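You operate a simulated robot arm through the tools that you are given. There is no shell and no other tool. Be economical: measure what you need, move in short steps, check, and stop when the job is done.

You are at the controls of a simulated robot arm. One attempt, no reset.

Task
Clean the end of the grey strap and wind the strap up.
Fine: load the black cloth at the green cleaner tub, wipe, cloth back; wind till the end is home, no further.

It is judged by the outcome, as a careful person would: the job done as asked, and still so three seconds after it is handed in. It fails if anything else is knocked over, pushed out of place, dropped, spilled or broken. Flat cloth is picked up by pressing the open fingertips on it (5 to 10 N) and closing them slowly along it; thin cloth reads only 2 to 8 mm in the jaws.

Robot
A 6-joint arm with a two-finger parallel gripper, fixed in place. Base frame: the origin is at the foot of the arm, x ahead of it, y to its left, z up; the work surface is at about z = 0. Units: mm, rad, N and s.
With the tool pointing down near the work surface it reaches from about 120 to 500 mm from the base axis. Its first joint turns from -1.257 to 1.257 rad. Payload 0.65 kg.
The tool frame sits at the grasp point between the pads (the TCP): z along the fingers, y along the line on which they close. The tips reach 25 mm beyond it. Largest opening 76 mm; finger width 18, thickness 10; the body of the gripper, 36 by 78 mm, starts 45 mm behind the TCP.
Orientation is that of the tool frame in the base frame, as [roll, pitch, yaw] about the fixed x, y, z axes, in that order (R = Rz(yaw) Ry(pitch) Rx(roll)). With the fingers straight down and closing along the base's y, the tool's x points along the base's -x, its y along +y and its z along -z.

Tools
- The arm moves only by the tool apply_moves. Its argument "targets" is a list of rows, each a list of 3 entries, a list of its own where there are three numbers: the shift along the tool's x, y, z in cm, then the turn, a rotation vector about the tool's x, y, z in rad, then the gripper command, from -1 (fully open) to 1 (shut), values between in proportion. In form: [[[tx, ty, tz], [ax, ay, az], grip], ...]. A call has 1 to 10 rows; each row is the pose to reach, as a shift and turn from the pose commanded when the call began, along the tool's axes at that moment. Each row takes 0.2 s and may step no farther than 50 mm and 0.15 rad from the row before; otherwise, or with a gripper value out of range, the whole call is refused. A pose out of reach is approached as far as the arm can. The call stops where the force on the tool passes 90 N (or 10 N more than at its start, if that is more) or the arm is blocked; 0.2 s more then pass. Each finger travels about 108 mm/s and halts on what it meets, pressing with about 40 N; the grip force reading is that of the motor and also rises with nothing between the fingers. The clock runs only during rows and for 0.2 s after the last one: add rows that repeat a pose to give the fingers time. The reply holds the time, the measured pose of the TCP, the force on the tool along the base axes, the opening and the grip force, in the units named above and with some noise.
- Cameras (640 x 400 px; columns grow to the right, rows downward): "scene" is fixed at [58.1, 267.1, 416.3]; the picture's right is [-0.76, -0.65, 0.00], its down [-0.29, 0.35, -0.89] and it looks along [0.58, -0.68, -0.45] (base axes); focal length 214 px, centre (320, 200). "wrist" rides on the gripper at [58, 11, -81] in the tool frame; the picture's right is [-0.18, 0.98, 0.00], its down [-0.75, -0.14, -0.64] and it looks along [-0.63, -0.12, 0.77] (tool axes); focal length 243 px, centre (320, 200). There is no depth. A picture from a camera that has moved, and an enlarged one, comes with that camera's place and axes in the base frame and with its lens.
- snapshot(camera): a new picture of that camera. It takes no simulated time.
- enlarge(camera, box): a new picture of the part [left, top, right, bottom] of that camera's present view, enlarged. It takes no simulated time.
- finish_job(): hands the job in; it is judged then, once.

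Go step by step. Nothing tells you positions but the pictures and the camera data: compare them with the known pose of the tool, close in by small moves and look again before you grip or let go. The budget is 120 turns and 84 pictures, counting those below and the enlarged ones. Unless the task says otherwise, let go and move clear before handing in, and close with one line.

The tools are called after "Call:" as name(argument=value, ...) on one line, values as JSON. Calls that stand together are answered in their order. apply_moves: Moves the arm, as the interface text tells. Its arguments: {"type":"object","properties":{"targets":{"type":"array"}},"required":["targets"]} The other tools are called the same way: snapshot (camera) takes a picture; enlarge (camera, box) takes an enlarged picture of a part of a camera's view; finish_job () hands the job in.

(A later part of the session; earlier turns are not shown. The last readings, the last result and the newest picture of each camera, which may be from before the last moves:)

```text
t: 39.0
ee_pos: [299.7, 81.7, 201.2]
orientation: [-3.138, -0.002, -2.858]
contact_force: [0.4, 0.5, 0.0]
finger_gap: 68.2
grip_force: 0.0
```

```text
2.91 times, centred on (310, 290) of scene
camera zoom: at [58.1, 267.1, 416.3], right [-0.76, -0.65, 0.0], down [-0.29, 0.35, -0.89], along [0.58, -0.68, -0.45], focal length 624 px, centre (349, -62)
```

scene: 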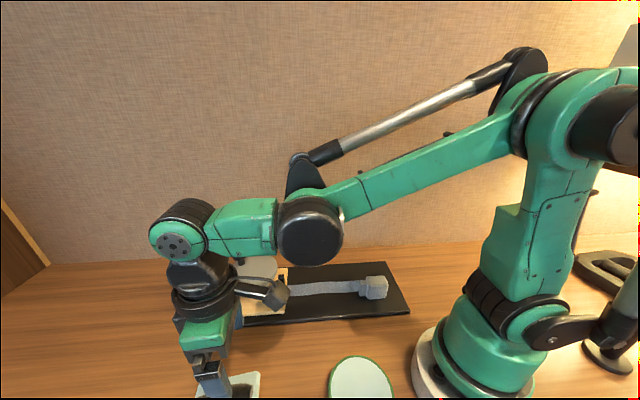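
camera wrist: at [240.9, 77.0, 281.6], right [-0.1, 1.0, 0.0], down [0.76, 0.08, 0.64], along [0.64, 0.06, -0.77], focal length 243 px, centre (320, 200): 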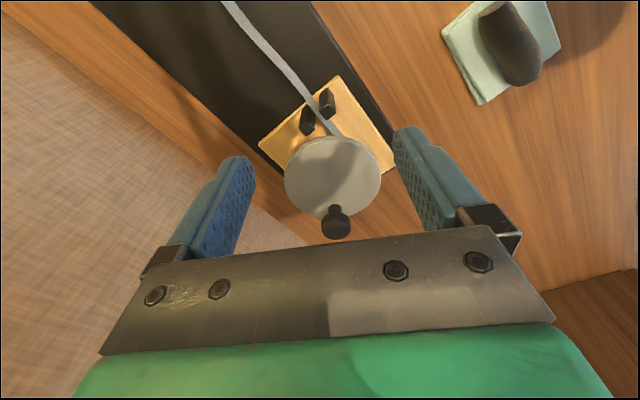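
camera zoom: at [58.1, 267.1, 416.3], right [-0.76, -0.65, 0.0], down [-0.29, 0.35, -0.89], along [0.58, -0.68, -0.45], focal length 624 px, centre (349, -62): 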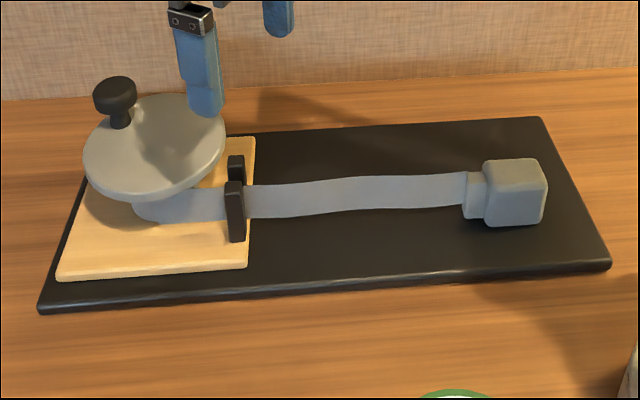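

Call:
enlarge(camera="wrist", box=[250, 60, 410, 260])

Call:
enlarge(camera="scene", box=[215, 235, 305, 325])

```text
2.00 times, centred on (330, 160) of wrist
camera zoom: at [240.9, 77.0, 281.6], right [-0.1, 1.0, 0.0], down [0.76, 0.08, 0.64], along [0.64, 0.06, -0.77], focal length 485 px, centre (300, 280)
```

zoom: 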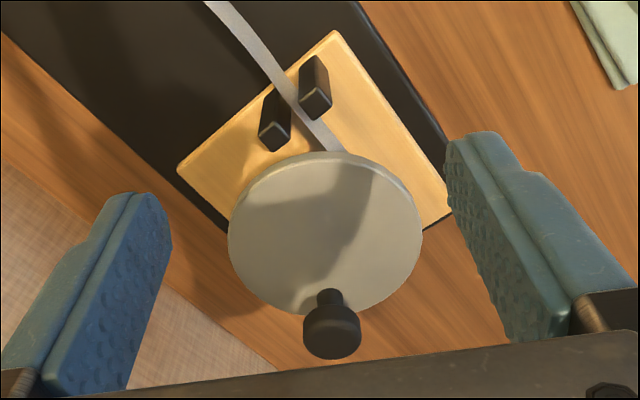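

```text
4.44 times, centred on (260, 280) of scene
camera zoom: at [58.1, 267.1, 416.3], right [-0.76, -0.65, 0.0], down [-0.29, 0.35, -0.89], along [0.58, -0.68, -0.45], focal length 953 px, centre (587, -156)
```

zoom: 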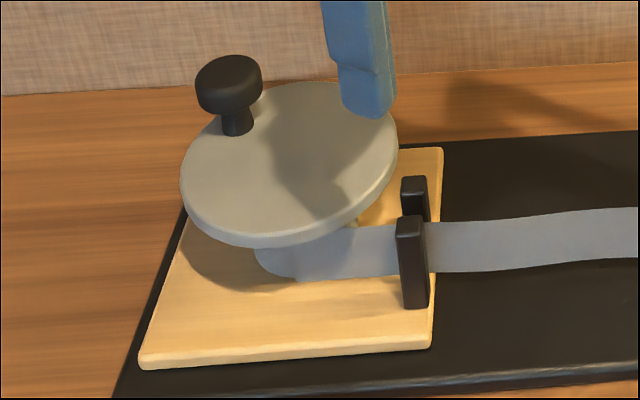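

The knob head (about 27 mm across, z 98–116) sits near (421,109.5). The disc centre is near (381,103), so the crank radius is about 41. The strap enters on the left side, so winding is clockwise seen from above. I'll go above the knob.

Call:
apply_moves(targets=[[[-3.2, -0.2, 0], [0, 0, 0], -0.8], [[-6.4, -0.4, 0], [0, 0, 0], -0.8], [[-9.6, -0.6, 0], [0, 0, 0], -0.8], [[-12.5, -0.7, 1], [0, 0, 0], -0.8], [[-12.5, -0.7, 4], [0, 0, 0], -0.8], [[-12.5, -0.7, 4], [0, 0, 0], -0.8]])

Call:
snapshot(camera="wrist")

Call:
enlarge(camera="scene", box=[195, 205, 315, 325])

```text
t: 40.4
ee_pos: [421.9, 111.6, 160.3]
orientation: [-3.139, -0.002, -2.857]
contact_force: [-0.5, 0.3, 0.4]
finger_gap: 68.4
grip_force: 0.1
```

```text
40 pictures are left
camera wrist: at [363.9, 106.9, 240.0], right [-0.1, 1.0, 0.0], down [0.76, 0.08, 0.64], along [0.64, 0.06, -0.77], focal length 243 px, centre (320, 200)
```

wrist: 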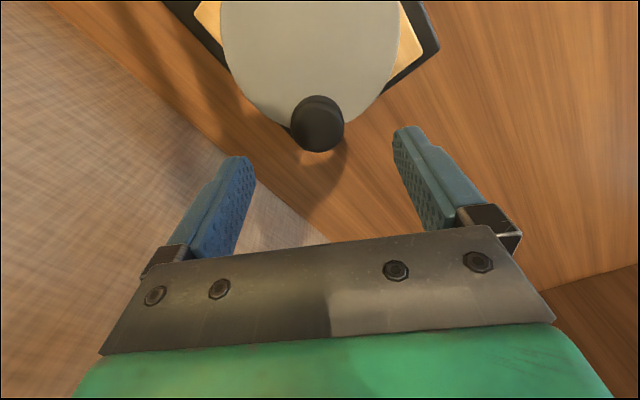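

```text
3.33 times, centred on (255, 265) of scene
camera zoom: at [58.1, 267.1, 416.3], right [-0.76, -0.65, 0.0], down [-0.29, 0.35, -0.89], along [0.58, -0.68, -0.45], focal length 715 px, centre (537, -17)
```

zoom: 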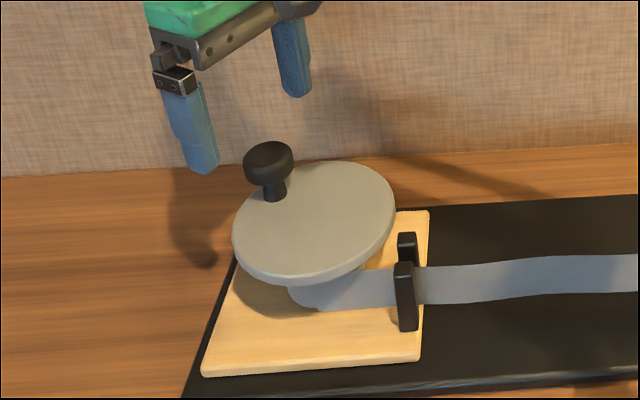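

The knob sits about 4 mm back from the TCP. I'll adjust and lower around the head.

Call:
apply_moves(targets=[[[0.35, -0.1, 1.5], [0, 0, 0], -0.8], [[0.35, -0.1, 3], [0, 0, 0], -0.8], [[0.35, -0.1, 4.1], [0, 0, 0], -0.8], [[0.35, -0.1, 4.1], [0, 0, 0], -0.8]])

Call:
snapshot(camera="wrist")

Call:
enlarge(camera="scene", box=[195, 205, 315, 325])

```text
t: 41.4
ee_pos: [418.1, 108.3, 118.7]
orientation: [-3.137, -0.001, -2.858]
contact_force: [0.4, -0.1, 0.7]
finger_gap: 68.5
grip_force: 0.0
```

```text
38 pictures are left
camera wrist: at [360.3, 103.8, 198.5], right [-0.1, 1.0, 0.0], down [0.76, 0.08, 0.64], along [0.64, 0.06, -0.77], focal length 243 px, centre (320, 200)
```

wrist: 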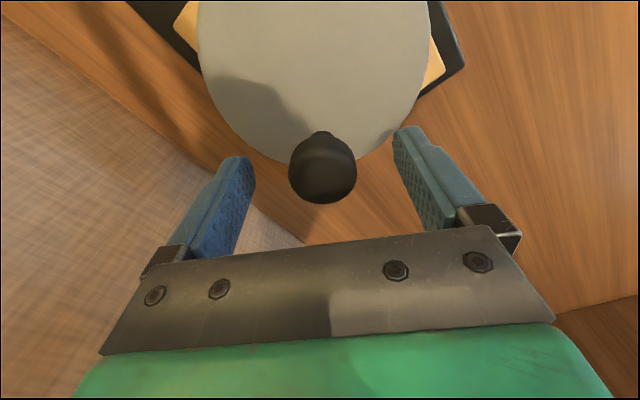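

```text
3.33 times, centred on (255, 265) of scene
camera zoom: at [58.1, 267.1, 416.3], right [-0.76, -0.65, 0.0], down [-0.29, 0.35, -0.89], along [0.58, -0.68, -0.45], focal length 715 px, centre (537, -17)
```

zoom: 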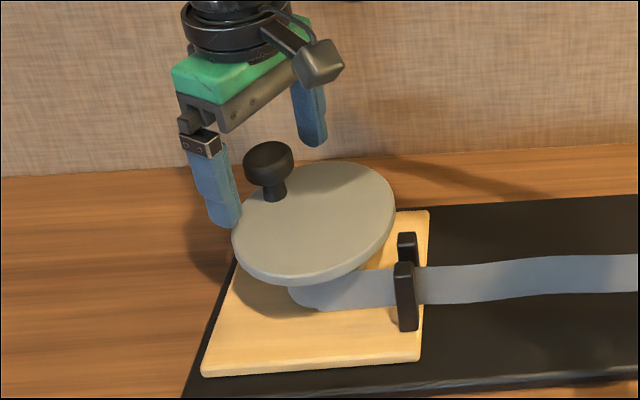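

The knob is centred. I'll close gently.

Call:
apply_moves(targets=[[[0, 0, 0], [0, 0, 0], -0.4], [[0, 0, 0], [0, 0, 0], 0.0], [[0, 0, 0], [0, 0, 0], 0.2], [[0, 0, 0], [0, 0, 0], 0.32], [[0, 0, 0], [0, 0, 0], 0.32]])

```text
t: 42.6
ee_pos: [418.4, 109.6, 118.1]
orientation: [-3.138, -0.002, -2.858]
contact_force: [0.3, -0.1, 0.2]
finger_gap: 29.1
grip_force: 40.0
```

Gripped at 29 mm. I'll try a small clockwise arc of about 23° and watch the forces.

Call:
apply_moves(targets=[[[0.04, -0.26, 0], [0, 0, 0], 0.32], [[0.1, -0.52, 0], [0, 0, 0], 0.32], [[0.17, -0.75, 0], [0, 0, 0], 0.32], [[0.257, -0.98, 0], [0, 0, 0], 0.32], [[0.37, -1.22, 0], [0, 0, 0], 0.32], [[0.498, -1.47, 0], [0, 0, 0], 0.32], [[0.498, -1.47, 0], [0, 0, 0], 0.32]])

Call:
enlarge(camera="scene", box=[195, 220, 415, 340])

```text
t: 44.2
ee_pos: [418.0, 92.4, 120.4]
orientation: [-3.141, -0.002, -2.858]
contact_force: [3.1, 1.3, -0.3]
finger_gap: 29.2
grip_force: 39.1
```

```text
2.91 times, centred on (305, 280) of scene
camera zoom: at [58.1, 267.1, 416.3], right [-0.76, -0.65, 0.0], down [-0.29, 0.35, -0.89], along [0.58, -0.68, -0.45], focal length 624 px, centre (364, -33)
```

zoom: 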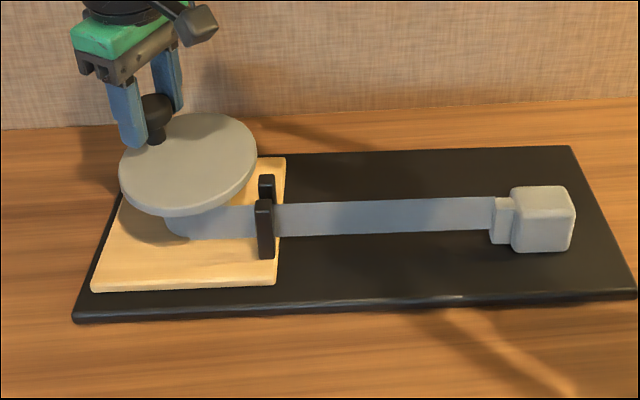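

The strap is taut and the crank turns with low force. I'll continue the arc.

Call:
apply_moves(targets=[[[0.31, -0.46, 0], [0, 0, 0], 0.32], [[0.68, -0.87, 0], [0, 0, 0], 0.32], [[1.1, -1.22, 0], [0, 0, 0], 0.32], [[1.57, -1.51, 0], [0, 0, 0], 0.32], [[2.07, -1.74, 0], [0, 0, 0], 0.32], [[2.07, -1.74, 0], [0, 0, 0], 0.32]])

```text
t: 45.6
ee_pos: [402.6, 69.9, 119.6]
orientation: [-3.137, -0.003, -2.857]
contact_force: [5.7, 4.8, -0.3]
finger_gap: 29.0
grip_force: 40.4
```

Radial force is near zero, so the circle is right. Continuing.

Call:
apply_moves(targets=[[[0.53, -0.15, 0], [0, 0, 0], 0.32], [[1.07, -0.23, 0], [0, 0, 0], 0.32], [[1.63, -0.23, 0], [0, 0, 0], 0.32], [[2.17, -0.15, 0], [0, 0, 0], 0.32], [[2.7, 0, 0], [0, 0, 0], 0.32], [[3.2, 0.225, 0], [0, 0, 0], 0.32], [[3.67, 0.52, 0], [0, 0, 0], 0.32], [[4.1, 0.87, 0], [0, 0, 0], 0.32], [[4.1, 0.87, 0], [0, 0, 0], 0.32]])

Call:
enlarge(camera="scene", box=[195, 220, 415, 340])

```text
t: 47.6
ee_pos: [360.0, 66.4, 120.5]
orientation: [-3.138, -0.004, -2.856]
contact_force: [2.8, 1.6, 0.2]
finger_gap: 29.0
grip_force: 40.1
```

```text
2.91 times, centred on (305, 280) of scene
camera zoom: at [58.1, 267.1, 416.3], right [-0.76, -0.65, 0.0], down [-0.29, 0.35, -0.89], along [0.58, -0.68, -0.45], focal length 624 px, centre (364, -33)
```

zoom: 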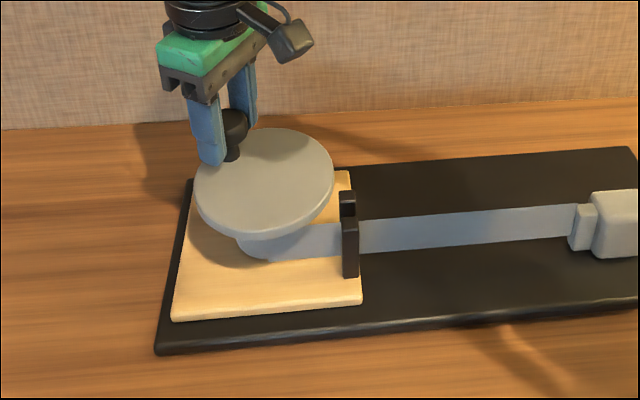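

The whole board has slid with my grip: the knob does not spin in the fingers, so a fixed wrist dragged the winder instead of turning it. I'll measure the slide and put the board back before winding with the wrist turning.

Call:
snapshot(camera="scene")

Call:
enlarge(camera="scene", box=[230, 230, 450, 370])

```text
34 pictures are left
```

scene: 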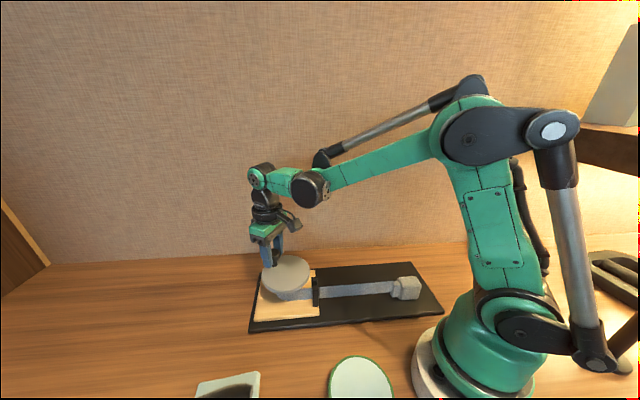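

```text
2.86 times, centred on (340, 300) of scene
camera zoom: at [58.1, 267.1, 416.3], right [-0.76, -0.65, 0.0], down [-0.29, 0.35, -0.89], along [0.58, -0.68, -0.45], focal length 613 px, centre (263, -86)
```

zoom: 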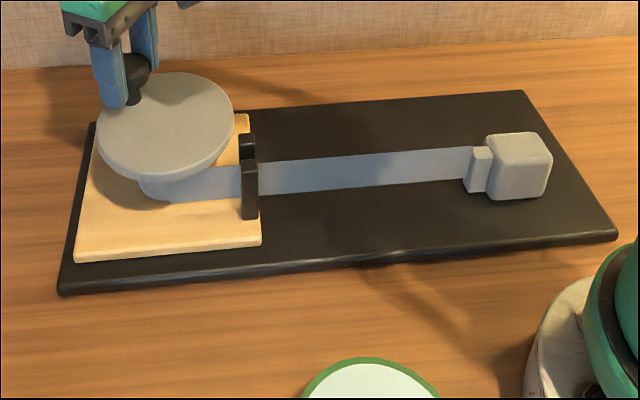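

The board slid by about (-57,-43) mm with almost no turn. I'll pull it straight back the same amount, which lies nearly along its long axis.

Call:
apply_moves(targets=[[[-0.8, 0.3, 0], [0, 0, 0], 0.32], [[-1.6, 0.6, 0], [0, 0, 0], 0.32], [[-2.4, 0.9, 0], [0, 0, 0], 0.32], [[-3.2, 1.2, 0], [0, 0, 0], 0.32], [[-4.0, 1.5, 0], [0, 0, 0], 0.32], [[-4.8, 1.8, 0], [0, 0, 0], 0.32], [[-5.6, 2.1, 0], [0, 0, 0], 0.32], [[-6.3, 2.4, 0], [0, 0, 0], 0.32], [[-6.68, 2.53, 0], [0, 0, 0], 0.32], [[-6.68, 2.53, 0], [0, 0, 0], 0.32]])

Call:
enlarge(camera="scene", box=[190, 230, 430, 400])

```text
t: 49.8
ee_pos: [418.1, 109.4, 119.1]
orientation: [-3.141, -0.001, -2.857]
contact_force: [-6.6, -4.2, 1.8]
finger_gap: 29.2
grip_force: 40.1
```

```text
2.35 times, centred on (310, 315) of scene
camera zoom: at [58.1, 267.1, 416.3], right [-0.76, -0.65, 0.0], down [-0.29, 0.35, -0.89], along [0.58, -0.68, -0.45], focal length 505 px, centre (344, -71)
```

zoom: 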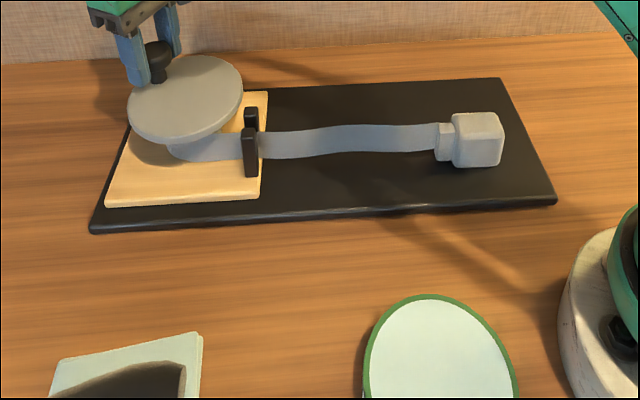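

The board is back to within about 3 mm of its original place, the posts matching exactly. Now I'll turn the wrist together with the crank about a refined centre (384,103), starting with 24°.

Call:
apply_moves(targets=[[[0.08, -0.475, 0], [0, 0, 0.14], 0.32], [[0.225, -0.935, 0], [0, 0, 0.28], 0.32], [[0.436, -1.375, 0], [0, 0, 0.42], 0.32], [[0.436, -1.375, 0], [0, 0, 0.42], 0.32]])

Call:
enlarge(camera="scene", box=[190, 230, 430, 400])

```text
t: 50.8
ee_pos: [417.7, 95.7, 119.4]
orientation: [-3.138, 0.001, 3.004]
contact_force: [2.7, 3.5, -0.1]
finger_gap: 29.1
grip_force: 40.0
```

```text
2.35 times, centred on (310, 315) of scene
camera zoom: at [58.1, 267.1, 416.3], right [-0.76, -0.65, 0.0], down [-0.29, 0.35, -0.89], along [0.58, -0.68, -0.45], focal length 505 px, centre (344, -71)
```

zoom: 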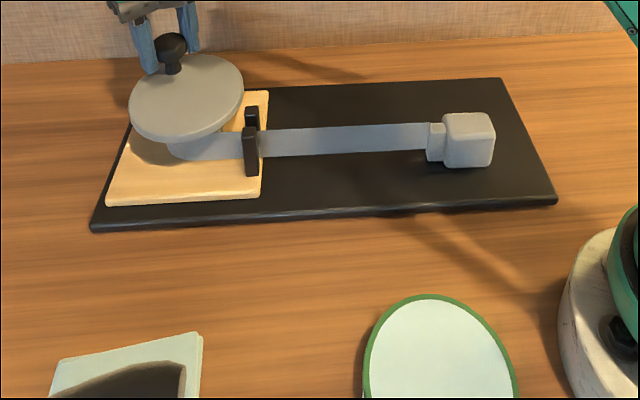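

It works: strap drawn in, board stationary, low force. I'll continue by 72° with the same recipe.

Call:
apply_moves(targets=[[[0.08, -0.475, 0], [0, 0, 0.14], 0.32], [[0.225, -0.935, 0], [0, 0, 0.28], 0.32], [[0.436, -1.375, 0], [0, 0, 0.42], 0.32], [[0.706, -1.777, 0], [0, 0, 0.56], 0.32], [[1.028, -2.138, 0], [0, 0, 0.7], 0.32], [[1.394, -2.45, 0], [0, 0, 0.84], 0.32], [[1.803, -2.707, 0], [0, 0, 0.98], 0.32], [[2.249, -2.908, 0], [0, 0, 1.12], 0.32], [[2.713, -3.043, 0], [0, 0, 1.26], 0.32], [[2.713, -3.043, 0], [0, 0, 1.26], 0.32]])

Call:
enlarge(camera="scene", box=[190, 230, 430, 400])

```text
t: 53.0
ee_pos: [387.8, 69.6, 120.2]
orientation: [-3.139, 0.005, 1.743]
contact_force: [3.3, -1.9, -0.6]
finger_gap: 29.0
grip_force: 39.6
```

```text
2.35 times, centred on (310, 315) of scene
camera zoom: at [58.1, 267.1, 416.3], right [-0.76, -0.65, 0.0], down [-0.29, 0.35, -0.89], along [0.58, -0.68, -0.45], focal length 505 px, centre (344, -71)
```

zoom: 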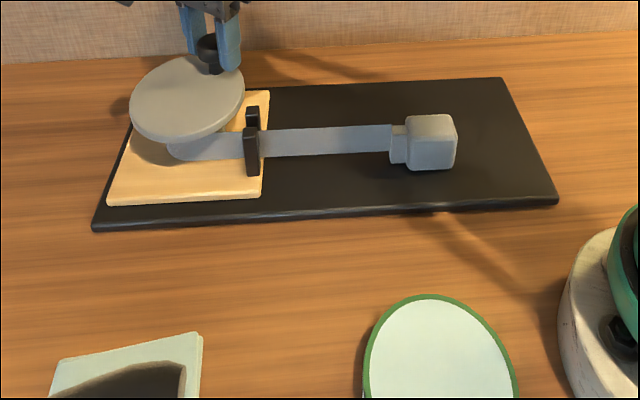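

The board holds still and the end moved 38 px for 72°. Continuing another 72°.

Call:
apply_moves(targets=[[[0.08, -0.475, 0], [0, 0, 0.14], 0.32], [[0.225, -0.935, 0], [0, 0, 0.28], 0.32], [[0.436, -1.375, 0], [0, 0, 0.42], 0.32], [[0.706, -1.777, 0], [0, 0, 0.56], 0.32], [[1.028, -2.138, 0], [0, 0, 0.7], 0.32], [[1.394, -2.45, 0], [0, 0, 0.84], 0.32], [[1.803, -2.707, 0], [0, 0, 0.98], 0.32], [[2.249, -2.908, 0], [0, 0, 1.12], 0.32], [[2.713, -3.043, 0], [0, 0, 1.26], 0.32], [[2.713, -3.043, 0], [0, 0, 1.26], 0.32]])

Call:
enlarge(camera="scene", box=[190, 230, 430, 400])

```text
t: 55.2
ee_pos: [351.5, 90.4, 118.8]
orientation: [3.14, 0.004, 0.486]
contact_force: [0.0, -5.0, -0.9]
finger_gap: 29.3
grip_force: 39.7
```

```text
2.35 times, centred on (310, 315) of scene
camera zoom: at [58.1, 267.1, 416.3], right [-0.76, -0.65, 0.0], down [-0.29, 0.35, -0.89], along [0.58, -0.68, -0.45], focal length 505 px, centre (344, -71)
```

zoom: 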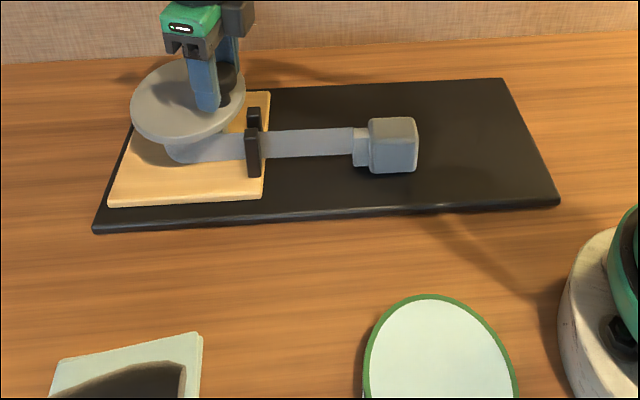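

Another 37 px in, board still in place. The wrist has turned far, so I'll release, rise, turn back 180°, and regrip.

Call:
apply_moves(targets=[[[0, 0, 0], [0, 0, 0], 0.0], [[0, 0, 0], [0, 0, 0], -0.5], [[0, 0, 0], [0, 0, 0], -0.8], [[0, 0, 0], [0, 0, 0], -0.8], [[0, 0, -2], [0, 0, 0], -0.8], [[0, 0, -5], [0, 0, 0], -0.8], [[0, 0, -5], [0, 0, -0.14], -0.8], [[0, 0, -5], [0, 0, -0.28], -0.8], [[0, 0, -5], [0, 0, -0.42], -0.8], [[0, 0, -5], [0, 0, -0.56], -0.8]])

Call:
apply_moves(targets=[[[0, 0, 0], [0, 0, -0.14], -0.8], [[0, 0, 0], [0, 0, -0.28], -0.8], [[0, 0, 0], [0, 0, -0.42], -0.8], [[0, 0, 0], [0, 0, -0.56], -0.8], [[0, 0, 0], [0, 0, -0.7], -0.8], [[0, 0, 0], [0, 0, -0.84], -0.8], [[0, 0, 0], [0, 0, -0.98], -0.8], [[0, 0, 0], [0, 0, -1.12], -0.8], [[0, 0, 0], [0, 0, -1.26], -0.8], [[0, 0, 0], [0, 0, -1.4], -0.8]])

Call:
apply_moves(targets=[[[0, 0, 0], [0, 0, -0.14], -0.8], [[0, 0, 0], [0, 0, -0.28], -0.8], [[0, 0, 0], [0, 0, -0.42], -0.8], [[0, 0, 0], [0, 0, -0.56], -0.8], [[0, 0, 0], [0, 0, -0.7], -0.8], [[0, 0, 0], [0, 0, -0.84], -0.8], [[0, 0, 0], [0, 0, -0.98], -0.8], [[0, 0, 0], [0, 0, -1.12], -0.8], [[0, 0, 0], [0, 0, -1.18], -0.8], [[0, 0, 0], [0, 0, -1.18], -0.8]])

Call:
snapshot(camera="wrist")

Call:
enlarge(camera="scene", box=[190, 230, 430, 400])

```text
t: 57.4
ee_pos: [350.5, 89.3, 169.9]
orientation: [3.14, 0.004, 1.049]
contact_force: [-0.1, -1.0, 0.2]
finger_gap: 68.5
grip_force: 0.2
```

```text
t: 59.6
ee_pos: [351.6, 91.3, 169.4]
orientation: [-3.138, 0.002, 2.45]
contact_force: [0.2, -0.2, 0.2]
finger_gap: 68.2
grip_force: 0.1
```

```text
t: 61.8
ee_pos: [352.6, 89.5, 170.8]
orientation: [-3.139, -0.002, -2.655]
contact_force: [0.5, -0.3, 0.6]
finger_gap: 68.4
grip_force: 0.1
```

```text
28 pictures are left
camera wrist: at [296.3, 74.0, 249.4], right [-0.3, 0.95, 0.0], down [0.73, 0.23, 0.64], along [0.61, 0.19, -0.77], focal length 243 px, centre (320, 200)
```

wrist: 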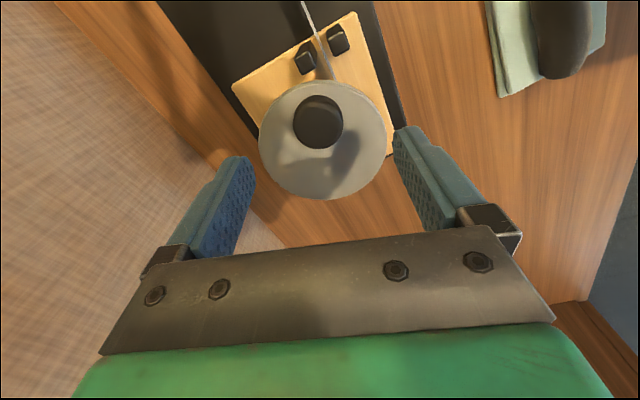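

```text
2.35 times, centred on (310, 315) of scene
camera zoom: at [58.1, 267.1, 416.3], right [-0.76, -0.65, 0.0], down [-0.29, 0.35, -0.89], along [0.58, -0.68, -0.45], focal length 505 px, centre (344, -71)
```

zoom: 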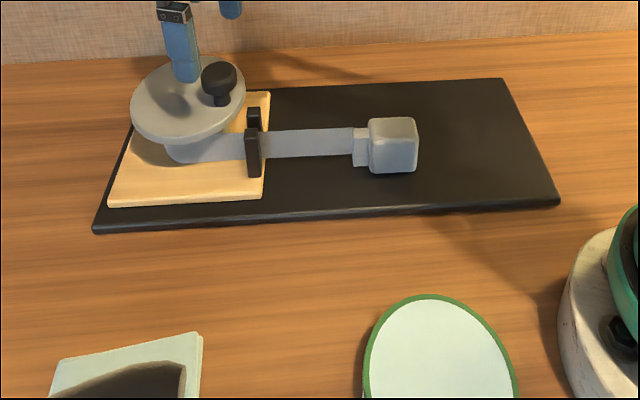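

No spring-back, and the knob is right under the gripper. I'll lower, grip, and continue; the shifts change sign since the tool is turned 180°.

Call:
apply_moves(targets=[[[0, 0, 2], [0, 0, 0], -0.8], [[0, 0, 4], [0, 0, 0], -0.8], [[0, 0, 5.1], [0, 0, 0], -0.8], [[0, 0, 5.1], [0, 0, 0], -0.4], [[0, 0, 5.1], [0, 0, 0], 0], [[0, 0, 5.1], [0, 0, 0], 0.2], [[0, 0, 5.1], [0, 0, 0], 0.32], [[0, 0, 5.1], [0, 0, 0], 0.32]])

Call:
enlarge(camera="scene", box=[190, 230, 430, 400])

```text
t: 63.6
ee_pos: [351.7, 91.3, 118.5]
orientation: [-3.141, -0.001, -2.657]
contact_force: [-0.1, 0.4, 0.2]
finger_gap: 29.0
grip_force: 39.8
```

```text
2.35 times, centred on (310, 315) of scene
camera zoom: at [58.1, 267.1, 416.3], right [-0.76, -0.65, 0.0], down [-0.29, 0.35, -0.89], along [0.58, -0.68, -0.45], focal length 505 px, centre (344, -71)
```

zoom: 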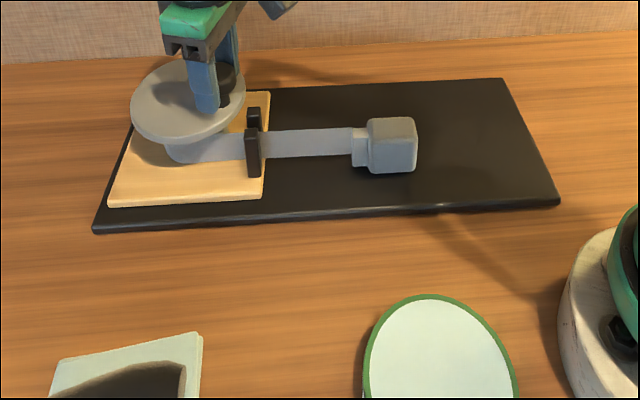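

Call:
apply_moves(targets=[[[-0.08, 0.475, 0], [0, 0, 0.14], 0.32], [[-0.225, 0.935, 0], [0, 0, 0.28], 0.32], [[-0.436, 1.375, 0], [0, 0, 0.42], 0.32], [[-0.706, 1.777, 0], [0, 0, 0.56], 0.32], [[-1.028, 2.138, 0], [0, 0, 0.7], 0.32], [[-1.394, 2.45, 0], [0, 0, 0.84], 0.32], [[-1.803, 2.707, 0], [0, 0, 0.98], 0.32], [[-2.249, 2.908, 0], [0, 0, 1.12], 0.32], [[-2.713, 3.043, 0], [0, 0, 1.26], 0.32], [[-2.713, 3.043, 0], [0, 0, 1.26], 0.32]])

Call:
enlarge(camera="scene", box=[190, 230, 430, 400])

```text
t: 65.8
ee_pos: [361.9, 129.6, 118.2]
orientation: [-3.139, 0.002, 2.365]
contact_force: [2.8, 1.0, 0.5]
finger_gap: 28.8
grip_force: 40.6
```

```text
2.35 times, centred on (310, 315) of scene
camera zoom: at [58.1, 267.1, 416.3], right [-0.76, -0.65, 0.0], down [-0.29, 0.35, -0.89], along [0.58, -0.68, -0.45], focal length 505 px, centre (344, -71)
```

zoom: 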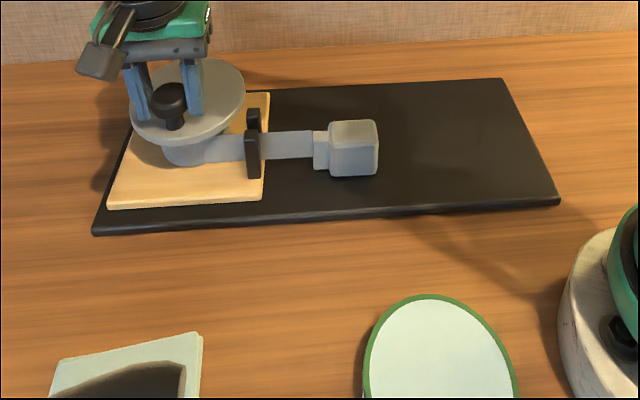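

The collar is at 314 px and the posts at 262, so about 98° remains. I'll do 64° more.

Call:
apply_moves(targets=[[[-0.08, 0.475, 0], [0, 0, 0.14], 0.32], [[-0.225, 0.935, 0], [0, 0, 0.28], 0.32], [[-0.436, 1.375, 0], [0, 0, 0.42], 0.32], [[-0.706, 1.777, 0], [0, 0, 0.56], 0.32], [[-1.028, 2.138, 0], [0, 0, 0.7], 0.32], [[-1.394, 2.45, 0], [0, 0, 0.84], 0.32], [[-1.803, 2.707, 0], [0, 0, 0.98], 0.32], [[-2.249, 2.908, 0], [0, 0, 1.12], 0.32], [[-2.249, 2.908, 0], [0, 0, 1.12], 0.32]])

Call:
enlarge(camera="scene", box=[210, 240, 350, 340])

```text
t: 67.8
ee_pos: [397.5, 134.0, 118.1]
orientation: [-3.141, 0.003, 1.243]
contact_force: [-2.4, -0.6, -0.5]
finger_gap: 29.2
grip_force: 39.7
```

```text
4.00 times, centred on (280, 290) of scene
camera zoom: at [58.1, 267.1, 416.3], right [-0.76, -0.65, 0.0], down [-0.29, 0.35, -0.89], along [0.58, -0.68, -0.45], focal length 858 px, centre (480, -160)
```

zoom: 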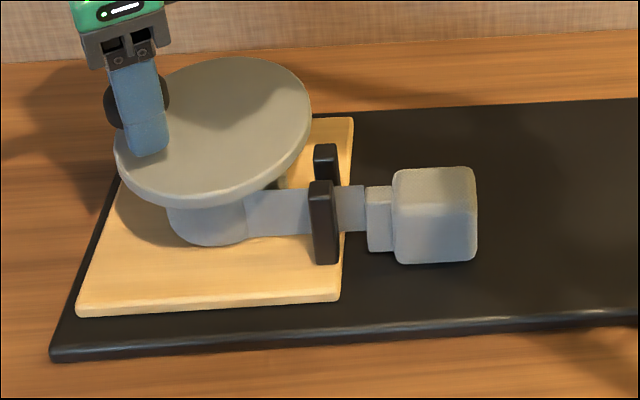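

About 28 px (32°) remains before the collar meets the posts. I'll do 20° and look.

Call:
apply_moves(targets=[[[-0.08, 0.475, 0], [0, 0, 0.14], 0.32], [[-0.225, 0.935, 0], [0, 0, 0.28], 0.32], [[-0.326, 1.16, 0], [0, 0, 0.35], 0.32], [[-0.326, 1.16, 0], [0, 0, 0.35], 0.32]])

Call:
enlarge(camera="scene", box=[210, 240, 350, 340])

```text
t: 68.8
ee_pos: [408.0, 128.3, 118.2]
orientation: [3.141, 0.003, 0.895]
contact_force: [-8.9, -2.3, 0.6]
finger_gap: 28.7
grip_force: 39.8
```

```text
4.00 times, centred on (280, 290) of scene
camera zoom: at [58.1, 267.1, 416.3], right [-0.76, -0.65, 0.0], down [-0.29, 0.35, -0.89], along [0.58, -0.68, -0.45], focal length 858 px, centre (480, -160)
```

zoom: 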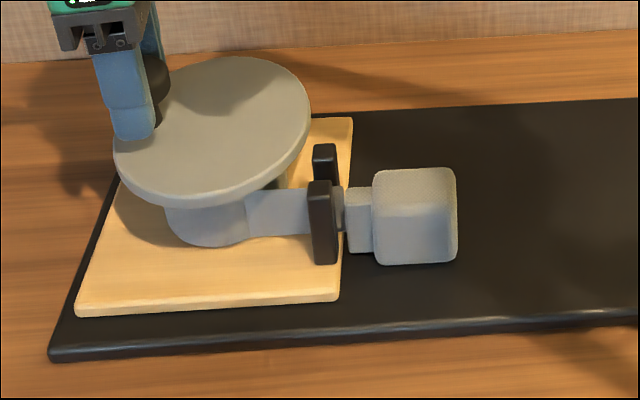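

About 8 px of gap remains. I'll do about 6° more.

Call:
apply_moves(targets=[[[-0.022, 0.17, 0], [0, 0, 0.05], 0.32], [[-0.05, 0.339, 0], [0, 0, 0.1], 0.32], [[-0.05, 0.339, 0], [0, 0, 0.1], 0.32]])

Call:
enlarge(camera="scene", box=[260, 260, 340, 320])

```text
t: 69.6
ee_pos: [411.1, 124.1, 119.3]
orientation: [3.14, 0.003, 0.794]
contact_force: [-0.5, 0.3, -1.3]
finger_gap: 29.0
grip_force: 39.9
```

```text
6.67 times, centred on (300, 290) of scene
camera zoom: at [58.1, 267.1, 416.3], right [-0.76, -0.65, 0.0], down [-0.29, 0.35, -0.89], along [0.58, -0.68, -0.45], focal length 1430 px, centre (453, -400)
```

zoom: 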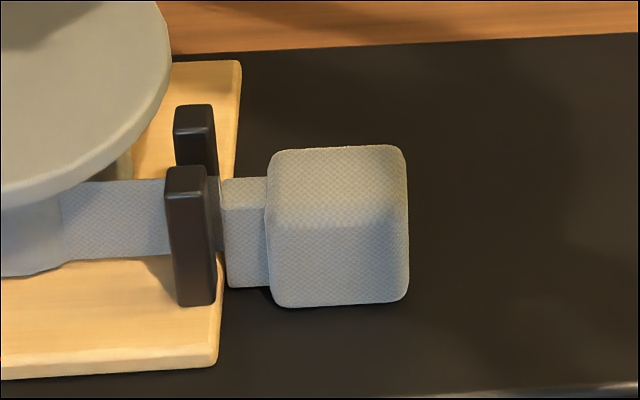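

A gap of about 2 mm remains. I'll do 3° more and watch force.

Call:
apply_moves(targets=[[[-0.011, 0.085, 0], [0, 0, 0.025], 0.32], [[-0.022, 0.17, 0], [0, 0, 0.05], 0.32], [[-0.022, 0.17, 0], [0, 0, 0.05], 0.32]])

Call:
enlarge(camera="scene", box=[260, 260, 340, 320])

```text
t: 70.4
ee_pos: [411.1, 123.0, 118.4]
orientation: [3.139, 0.004, 0.744]
contact_force: [-3.9, -4.9, -0.6]
finger_gap: 29.0
grip_force: 40.2
```

```text
6.67 times, centred on (300, 290) of scene
camera zoom: at [58.1, 267.1, 416.3], right [-0.76, -0.65, 0.0], down [-0.29, 0.35, -0.89], along [0.58, -0.68, -0.45], focal length 1430 px, centre (453, -400)
```

zoom: 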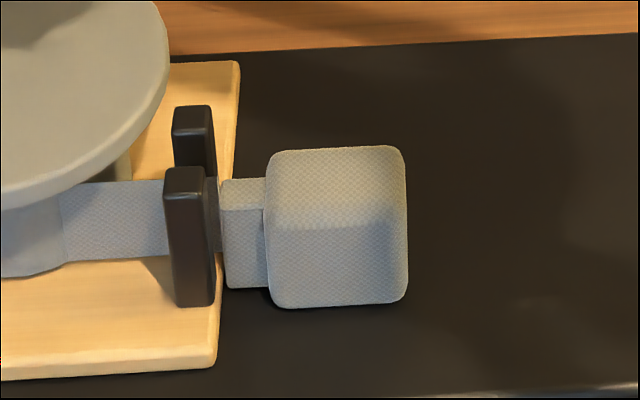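

The collar seems to have stopped relative to the posts. I'll check from the wrist camera, which now looks along the strap.

Call:
snapshot(camera="wrist")

```text
20 pictures are left
camera wrist: at [462.7, 156.5, 198.1], right [0.53, -0.85, 0.0], down [-0.65, -0.4, 0.65], along [-0.55, -0.34, -0.76], focal length 243 px, centre (320, 200)
```

wrist: 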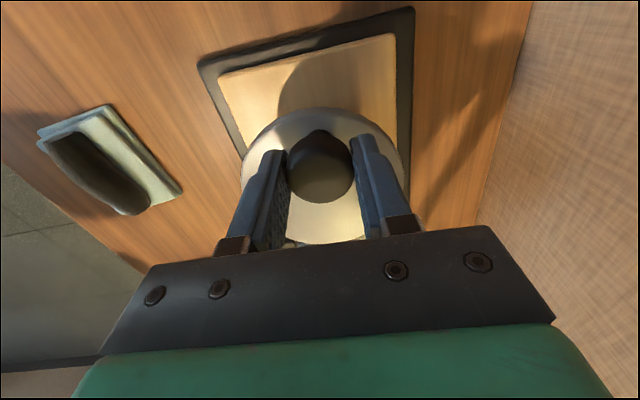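

The wrist view is blocked. I'll release, rise, and look from above the posts.

Call:
apply_moves(targets=[[[0, 0, 0], [0, 0, 0], 0.0], [[0, 0, 0], [0, 0, 0], -0.5], [[0, 0, 0], [0, 0, 0], -0.8], [[0, 0, 0], [0, 0, 0], -0.8], [[0, 0, -2.5], [0, 0, 0], -0.8], [[0, 0, -6.5], [0, 0, 0], -0.8], [[-2, -1, -10], [0, 0, 0], -0.8], [[-5.4, -2, -12], [0, 0, 0], -0.8], [[-8.7, -3, -13], [0, 0, 0], -0.8], [[-8.7, -3, -13], [0, 0, 0], -0.8]])

Call:
snapshot(camera="wrist")

Call:
enlarge(camera="scene", box=[190, 230, 430, 400])

```text
t: 72.6
ee_pos: [327.6, 87.9, 251.1]
orientation: [3.14, 0.005, 0.746]
contact_force: [-0.4, 0.3, -0.1]
finger_gap: 68.5
grip_force: 0.1
```

```text
19 pictures are left
camera wrist: at [379.3, 120.9, 330.5], right [0.53, -0.85, 0.0], down [-0.65, -0.41, 0.65], along [-0.55, -0.34, -0.76], focal length 243 px, centre (320, 200)
```

wrist: 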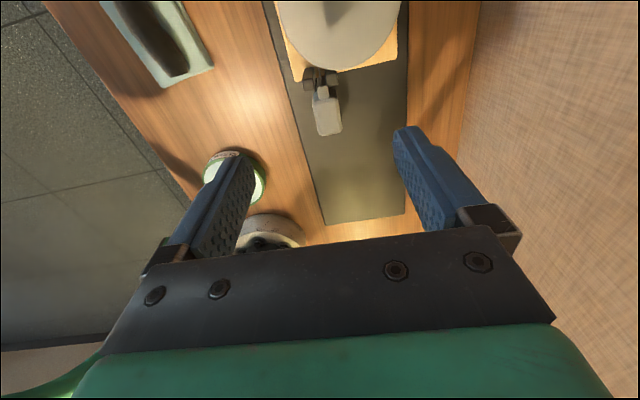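

```text
2.35 times, centred on (310, 315) of scene
camera zoom: at [58.0, 267.1, 416.3], right [-0.76, -0.65, 0.0], down [-0.29, 0.35, -0.89], along [0.58, -0.68, -0.45], focal length 505 px, centre (344, -71)
```

zoom: 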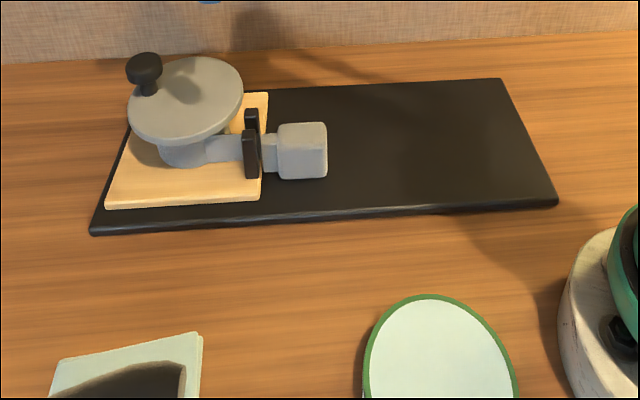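

Call:
enlarge(camera="wrist", box=[280, 40, 370, 150])

Call:
enlarge(camera="scene", box=[280, 265, 320, 310])

```text
3.64 times, centred on (325, 95) of wrist
camera zoom: at [379.3, 120.9, 330.5], right [0.53, -0.85, 0.0], down [-0.65, -0.41, 0.65], along [-0.55, -0.34, -0.76], focal length 882 px, centre (302, 582)
```

zoom: 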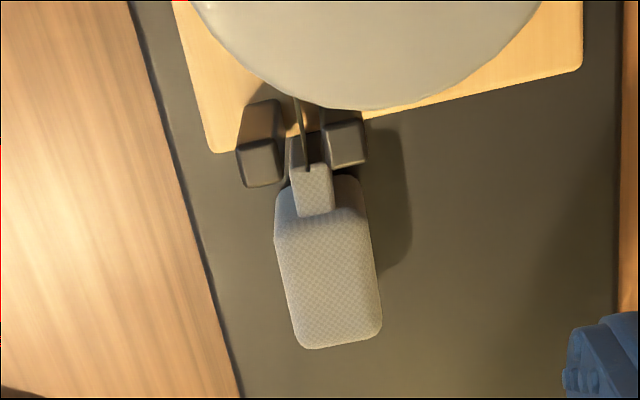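

```text
8.89 times, centred on (300, 288) of scene
camera zoom: at [58.0, 267.1, 416.3], right [-0.76, -0.65, 0.0], down [-0.29, 0.35, -0.89], along [0.58, -0.68, -0.45], focal length 1906 px, centre (498, -578)
```

zoom: 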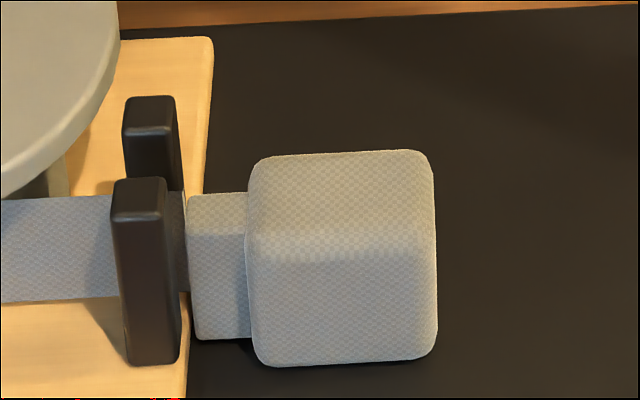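

Call:
enlarge(camera="wrist", box=[300, 60, 348, 105])

```text
8.89 times, centred on (324, 82) of wrist
camera zoom: at [379.3, 120.9, 330.5], right [0.53, -0.85, 0.0], down [-0.65, -0.41, 0.65], along [-0.55, -0.34, -0.76], focal length 2157 px, centre (284, 1244)
```

zoom: 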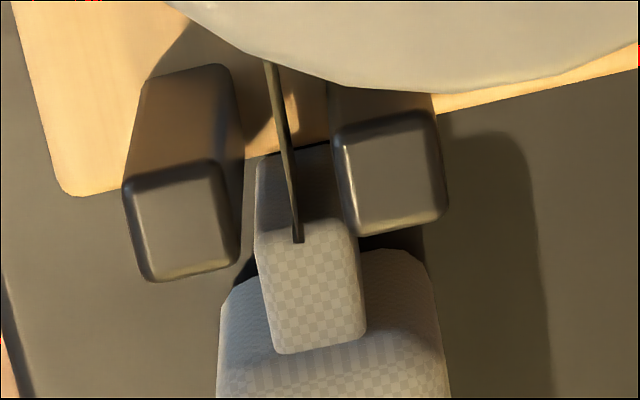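

The neck behind the block is about 14 mm wide and the post gap about 14.5–15 mm. So home looks like the neck nested between the posts with the block's shoulder against them, and about 15 mm of strap remains. I'll turn the wrist back 180° and regrip.

Call:
apply_moves(targets=[[[0, 0, 0], [0, 0, -0.15], -0.8], [[0, 0, 0], [0, 0, -0.3], -0.8], [[0, 0, 0], [0, 0, -0.45], -0.8], [[0, 0, 0], [0, 0, -0.6], -0.8], [[0, 0, 0], [0, 0, -0.75], -0.8], [[0, 0, 0], [0, 0, -0.9], -0.8], [[0, 0, 0], [0, 0, -1.05], -0.8], [[0, 0, 0], [0, 0, -1.2], -0.8], [[0, 0, 0], [0, 0, -1.35], -0.8], [[0, 0, 0], [0, 0, -1.5], -0.8]])

Call:
apply_moves(targets=[[[0, 0, 0], [0, 0, -0.15], -0.8], [[0, 0, 0], [0, 0, -0.3], -0.8], [[0, 0, 0], [0, 0, -0.45], -0.8], [[0, 0, 0], [0, 0, -0.6], -0.8], [[0, 0, 0], [0, 0, -0.75], -0.8], [[0, 0, 0], [0, 0, -0.9], -0.8], [[0, 0, 0], [0, 0, -1.05], -0.8], [[0, 0, 0], [0, 0, -1.2], -0.8], [[0, 0, 0], [0, 0, -1.35], -0.8], [[0, 0, 0], [0, 0, -1.5], -0.8]])

```text
t: 74.8
ee_pos: [326.4, 86.1, 248.8]
orientation: [-3.137, 0.001, 2.249]
contact_force: [-0.2, 0.0, 0.6]
finger_gap: 68.4
grip_force: 0.0
```

```text
t: 77.0
ee_pos: [326.3, 87.1, 248.3]
orientation: [-3.141, -0.006, -2.535]
contact_force: [-0.9, -0.2, -0.1]
finger_gap: 68.3
grip_force: 0.1
```

Call:
apply_moves(targets=[[[-3, -0.6, 0], [0, 0, -0.1], -0.8], [[-6, -1.2, 0], [0, 0, -0.14], -0.8], [[-9, -1.9, 0.5], [0, 0, -0.14], -0.8], [[-9, -1.9, 4.5], [0, 0, -0.14], -0.8], [[-9, -1.9, 8], [0, 0, -0.14], -0.8], [[-9, -1.9, 8], [0, 0, -0.14], -0.8]])

Call:
snapshot(camera="wrist")

```text
t: 78.4
ee_pos: [412.9, 121.4, 168.0]
orientation: [-3.141, -0.003, -2.397]
contact_force: [0.4, -0.6, -0.4]
finger_gap: 68.3
grip_force: 0.1
```

```text
14 pictures are left
camera wrist: at [363.4, 91.9, 247.8], right [-0.53, 0.85, 0.0], down [0.65, 0.41, 0.64], along [0.54, 0.34, -0.77], focal length 243 px, centre (320, 200)
```

wrist: 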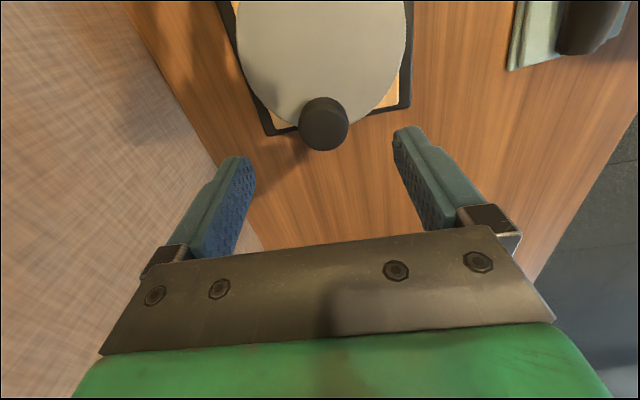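

The knob is about 3 mm to the right. I'll adjust, lower, and grip.

Call:
apply_moves(targets=[[[0, 0.25, 2], [0, 0, 0], -0.8], [[0, 0.25, 4], [0, 0, 0], -0.8], [[0, 0.25, 4.9], [0, 0, 0], -0.8], [[0, 0.25, 4.9], [0, 0, 0], -0.4], [[0, 0.25, 4.9], [0, 0, 0], 0], [[0, 0.25, 4.9], [0, 0, 0], 0.2], [[0, 0.25, 4.9], [0, 0, 0], 0.32], [[0, 0.25, 4.9], [0, 0, 0], 0.32]])

Call:
apply_moves(targets=[[[0.022, -0.17, 0], [0, 0, 0.05], 0.32], [[0.05, -0.339, 0], [0, 0, 0.1], 0.32], [[0.05, -0.339, 0], [0, 0, 0.1], 0.32]])

Call:
enlarge(camera="scene", box=[260, 260, 340, 320])

```text
t: 80.2
ee_pos: [409.3, 123.9, 119.3]
orientation: [-3.139, -0.004, -2.397]
contact_force: [0.2, 0.1, -0.1]
finger_gap: 28.7
grip_force: 40.2
```

```text
t: 81.0
ee_pos: [411.9, 122.5, 119.5]
orientation: [-3.14, -0.004, -2.496]
contact_force: [-3.2, -2.6, 0.3]
finger_gap: 29.1
grip_force: 39.3
```

```text
6.67 times, centred on (300, 290) of scene
camera zoom: at [58.1, 267.1, 416.3], right [-0.76, -0.65, 0.0], down [-0.29, 0.35, -0.89], along [0.58, -0.68, -0.45], focal length 1430 px, centre (453, -400)
```

zoom: 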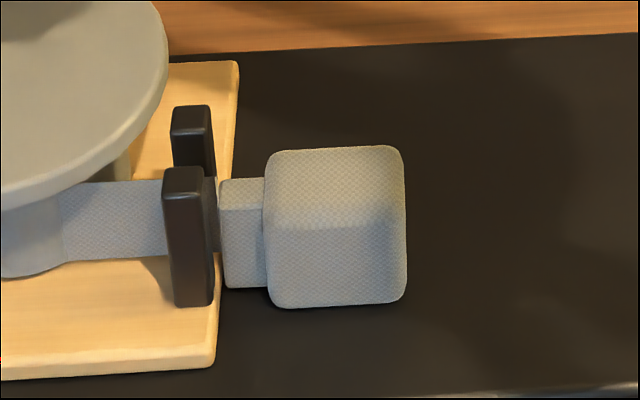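

The end didn't advance visibly. I'll turn 8° more and look at disc, posts, and board together.

Call:
apply_moves(targets=[[[0.036, -0.238, 0], [0, 0, 0.07], 0.32], [[0.08, -0.475, 0], [0, 0, 0.14], 0.32], [[0.08, -0.475, 0], [0, 0, 0.14], 0.32]])

Call:
enlarge(camera="scene", box=[210, 240, 350, 340])

```text
t: 81.8
ee_pos: [413.7, 116.2, 119.0]
orientation: [-3.14, -0.002, -2.635]
contact_force: [-3.6, -0.7, -0.3]
finger_gap: 29.1
grip_force: 39.9
```

```text
4.00 times, centred on (280, 290) of scene
camera zoom: at [58.1, 267.1, 416.3], right [-0.76, -0.65, 0.0], down [-0.29, 0.35, -0.89], along [0.58, -0.68, -0.45], focal length 858 px, centre (480, -160)
```

zoom: 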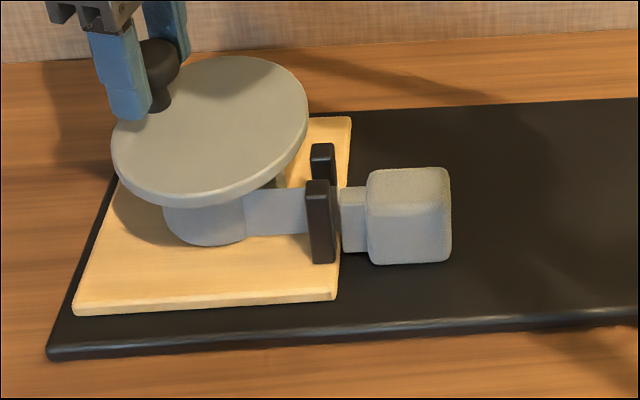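

The end sits unmoved through the last ~17° of cranking, so the collar is hard against the posts: it is home. I should not leave the crank overwound, so I'll ease it back 8° and check that the strap stays snug.

Call:
apply_moves(targets=[[[-0.01, 0.242, 0], [0, 0, -0.07], 0.32], [[-0.012, 0.482, 0], [0, 0, -0.14], 0.32], [[-0.012, 0.482, 0], [0, 0, -0.14], 0.32]])

Call:
enlarge(camera="scene", box=[210, 240, 350, 340])

```text
t: 82.6
ee_pos: [413.4, 122.1, 117.6]
orientation: [-3.139, -0.002, -2.495]
contact_force: [1.7, 1.7, 0.3]
finger_gap: 29.2
grip_force: 40.0
```

```text
4.00 times, centred on (280, 290) of scene
camera zoom: at [58.1, 267.1, 416.3], right [-0.76, -0.65, 0.0], down [-0.29, 0.35, -0.89], along [0.58, -0.68, -0.45], focal length 858 px, centre (480, -160)
```

zoom: 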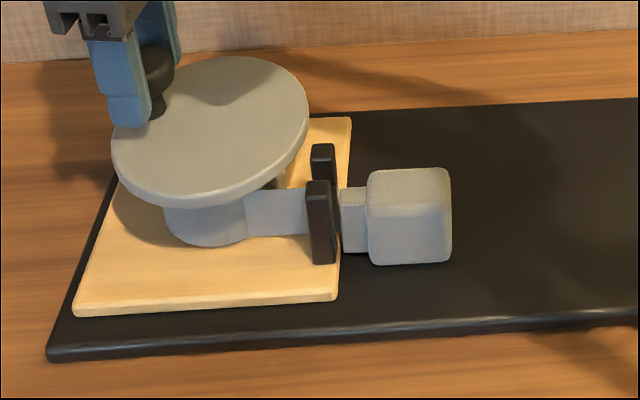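

Call:
enlarge(camera="scene", box=[260, 260, 340, 320])

```text
6.67 times, centred on (300, 290) of scene
camera zoom: at [58.1, 267.1, 416.3], right [-0.76, -0.65, 0.0], down [-0.29, 0.35, -0.89], along [0.58, -0.68, -0.45], focal length 1430 px, centre (453, -400)
```

zoom: 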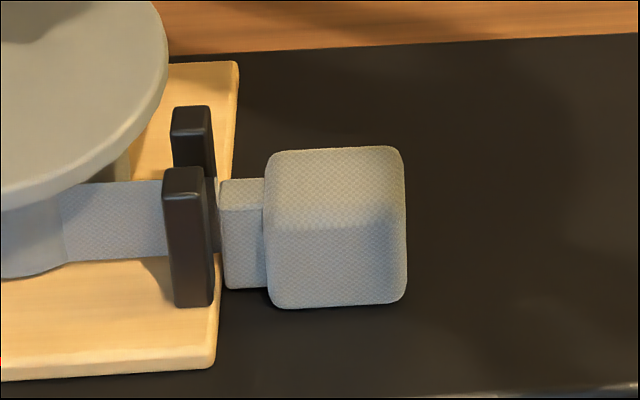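

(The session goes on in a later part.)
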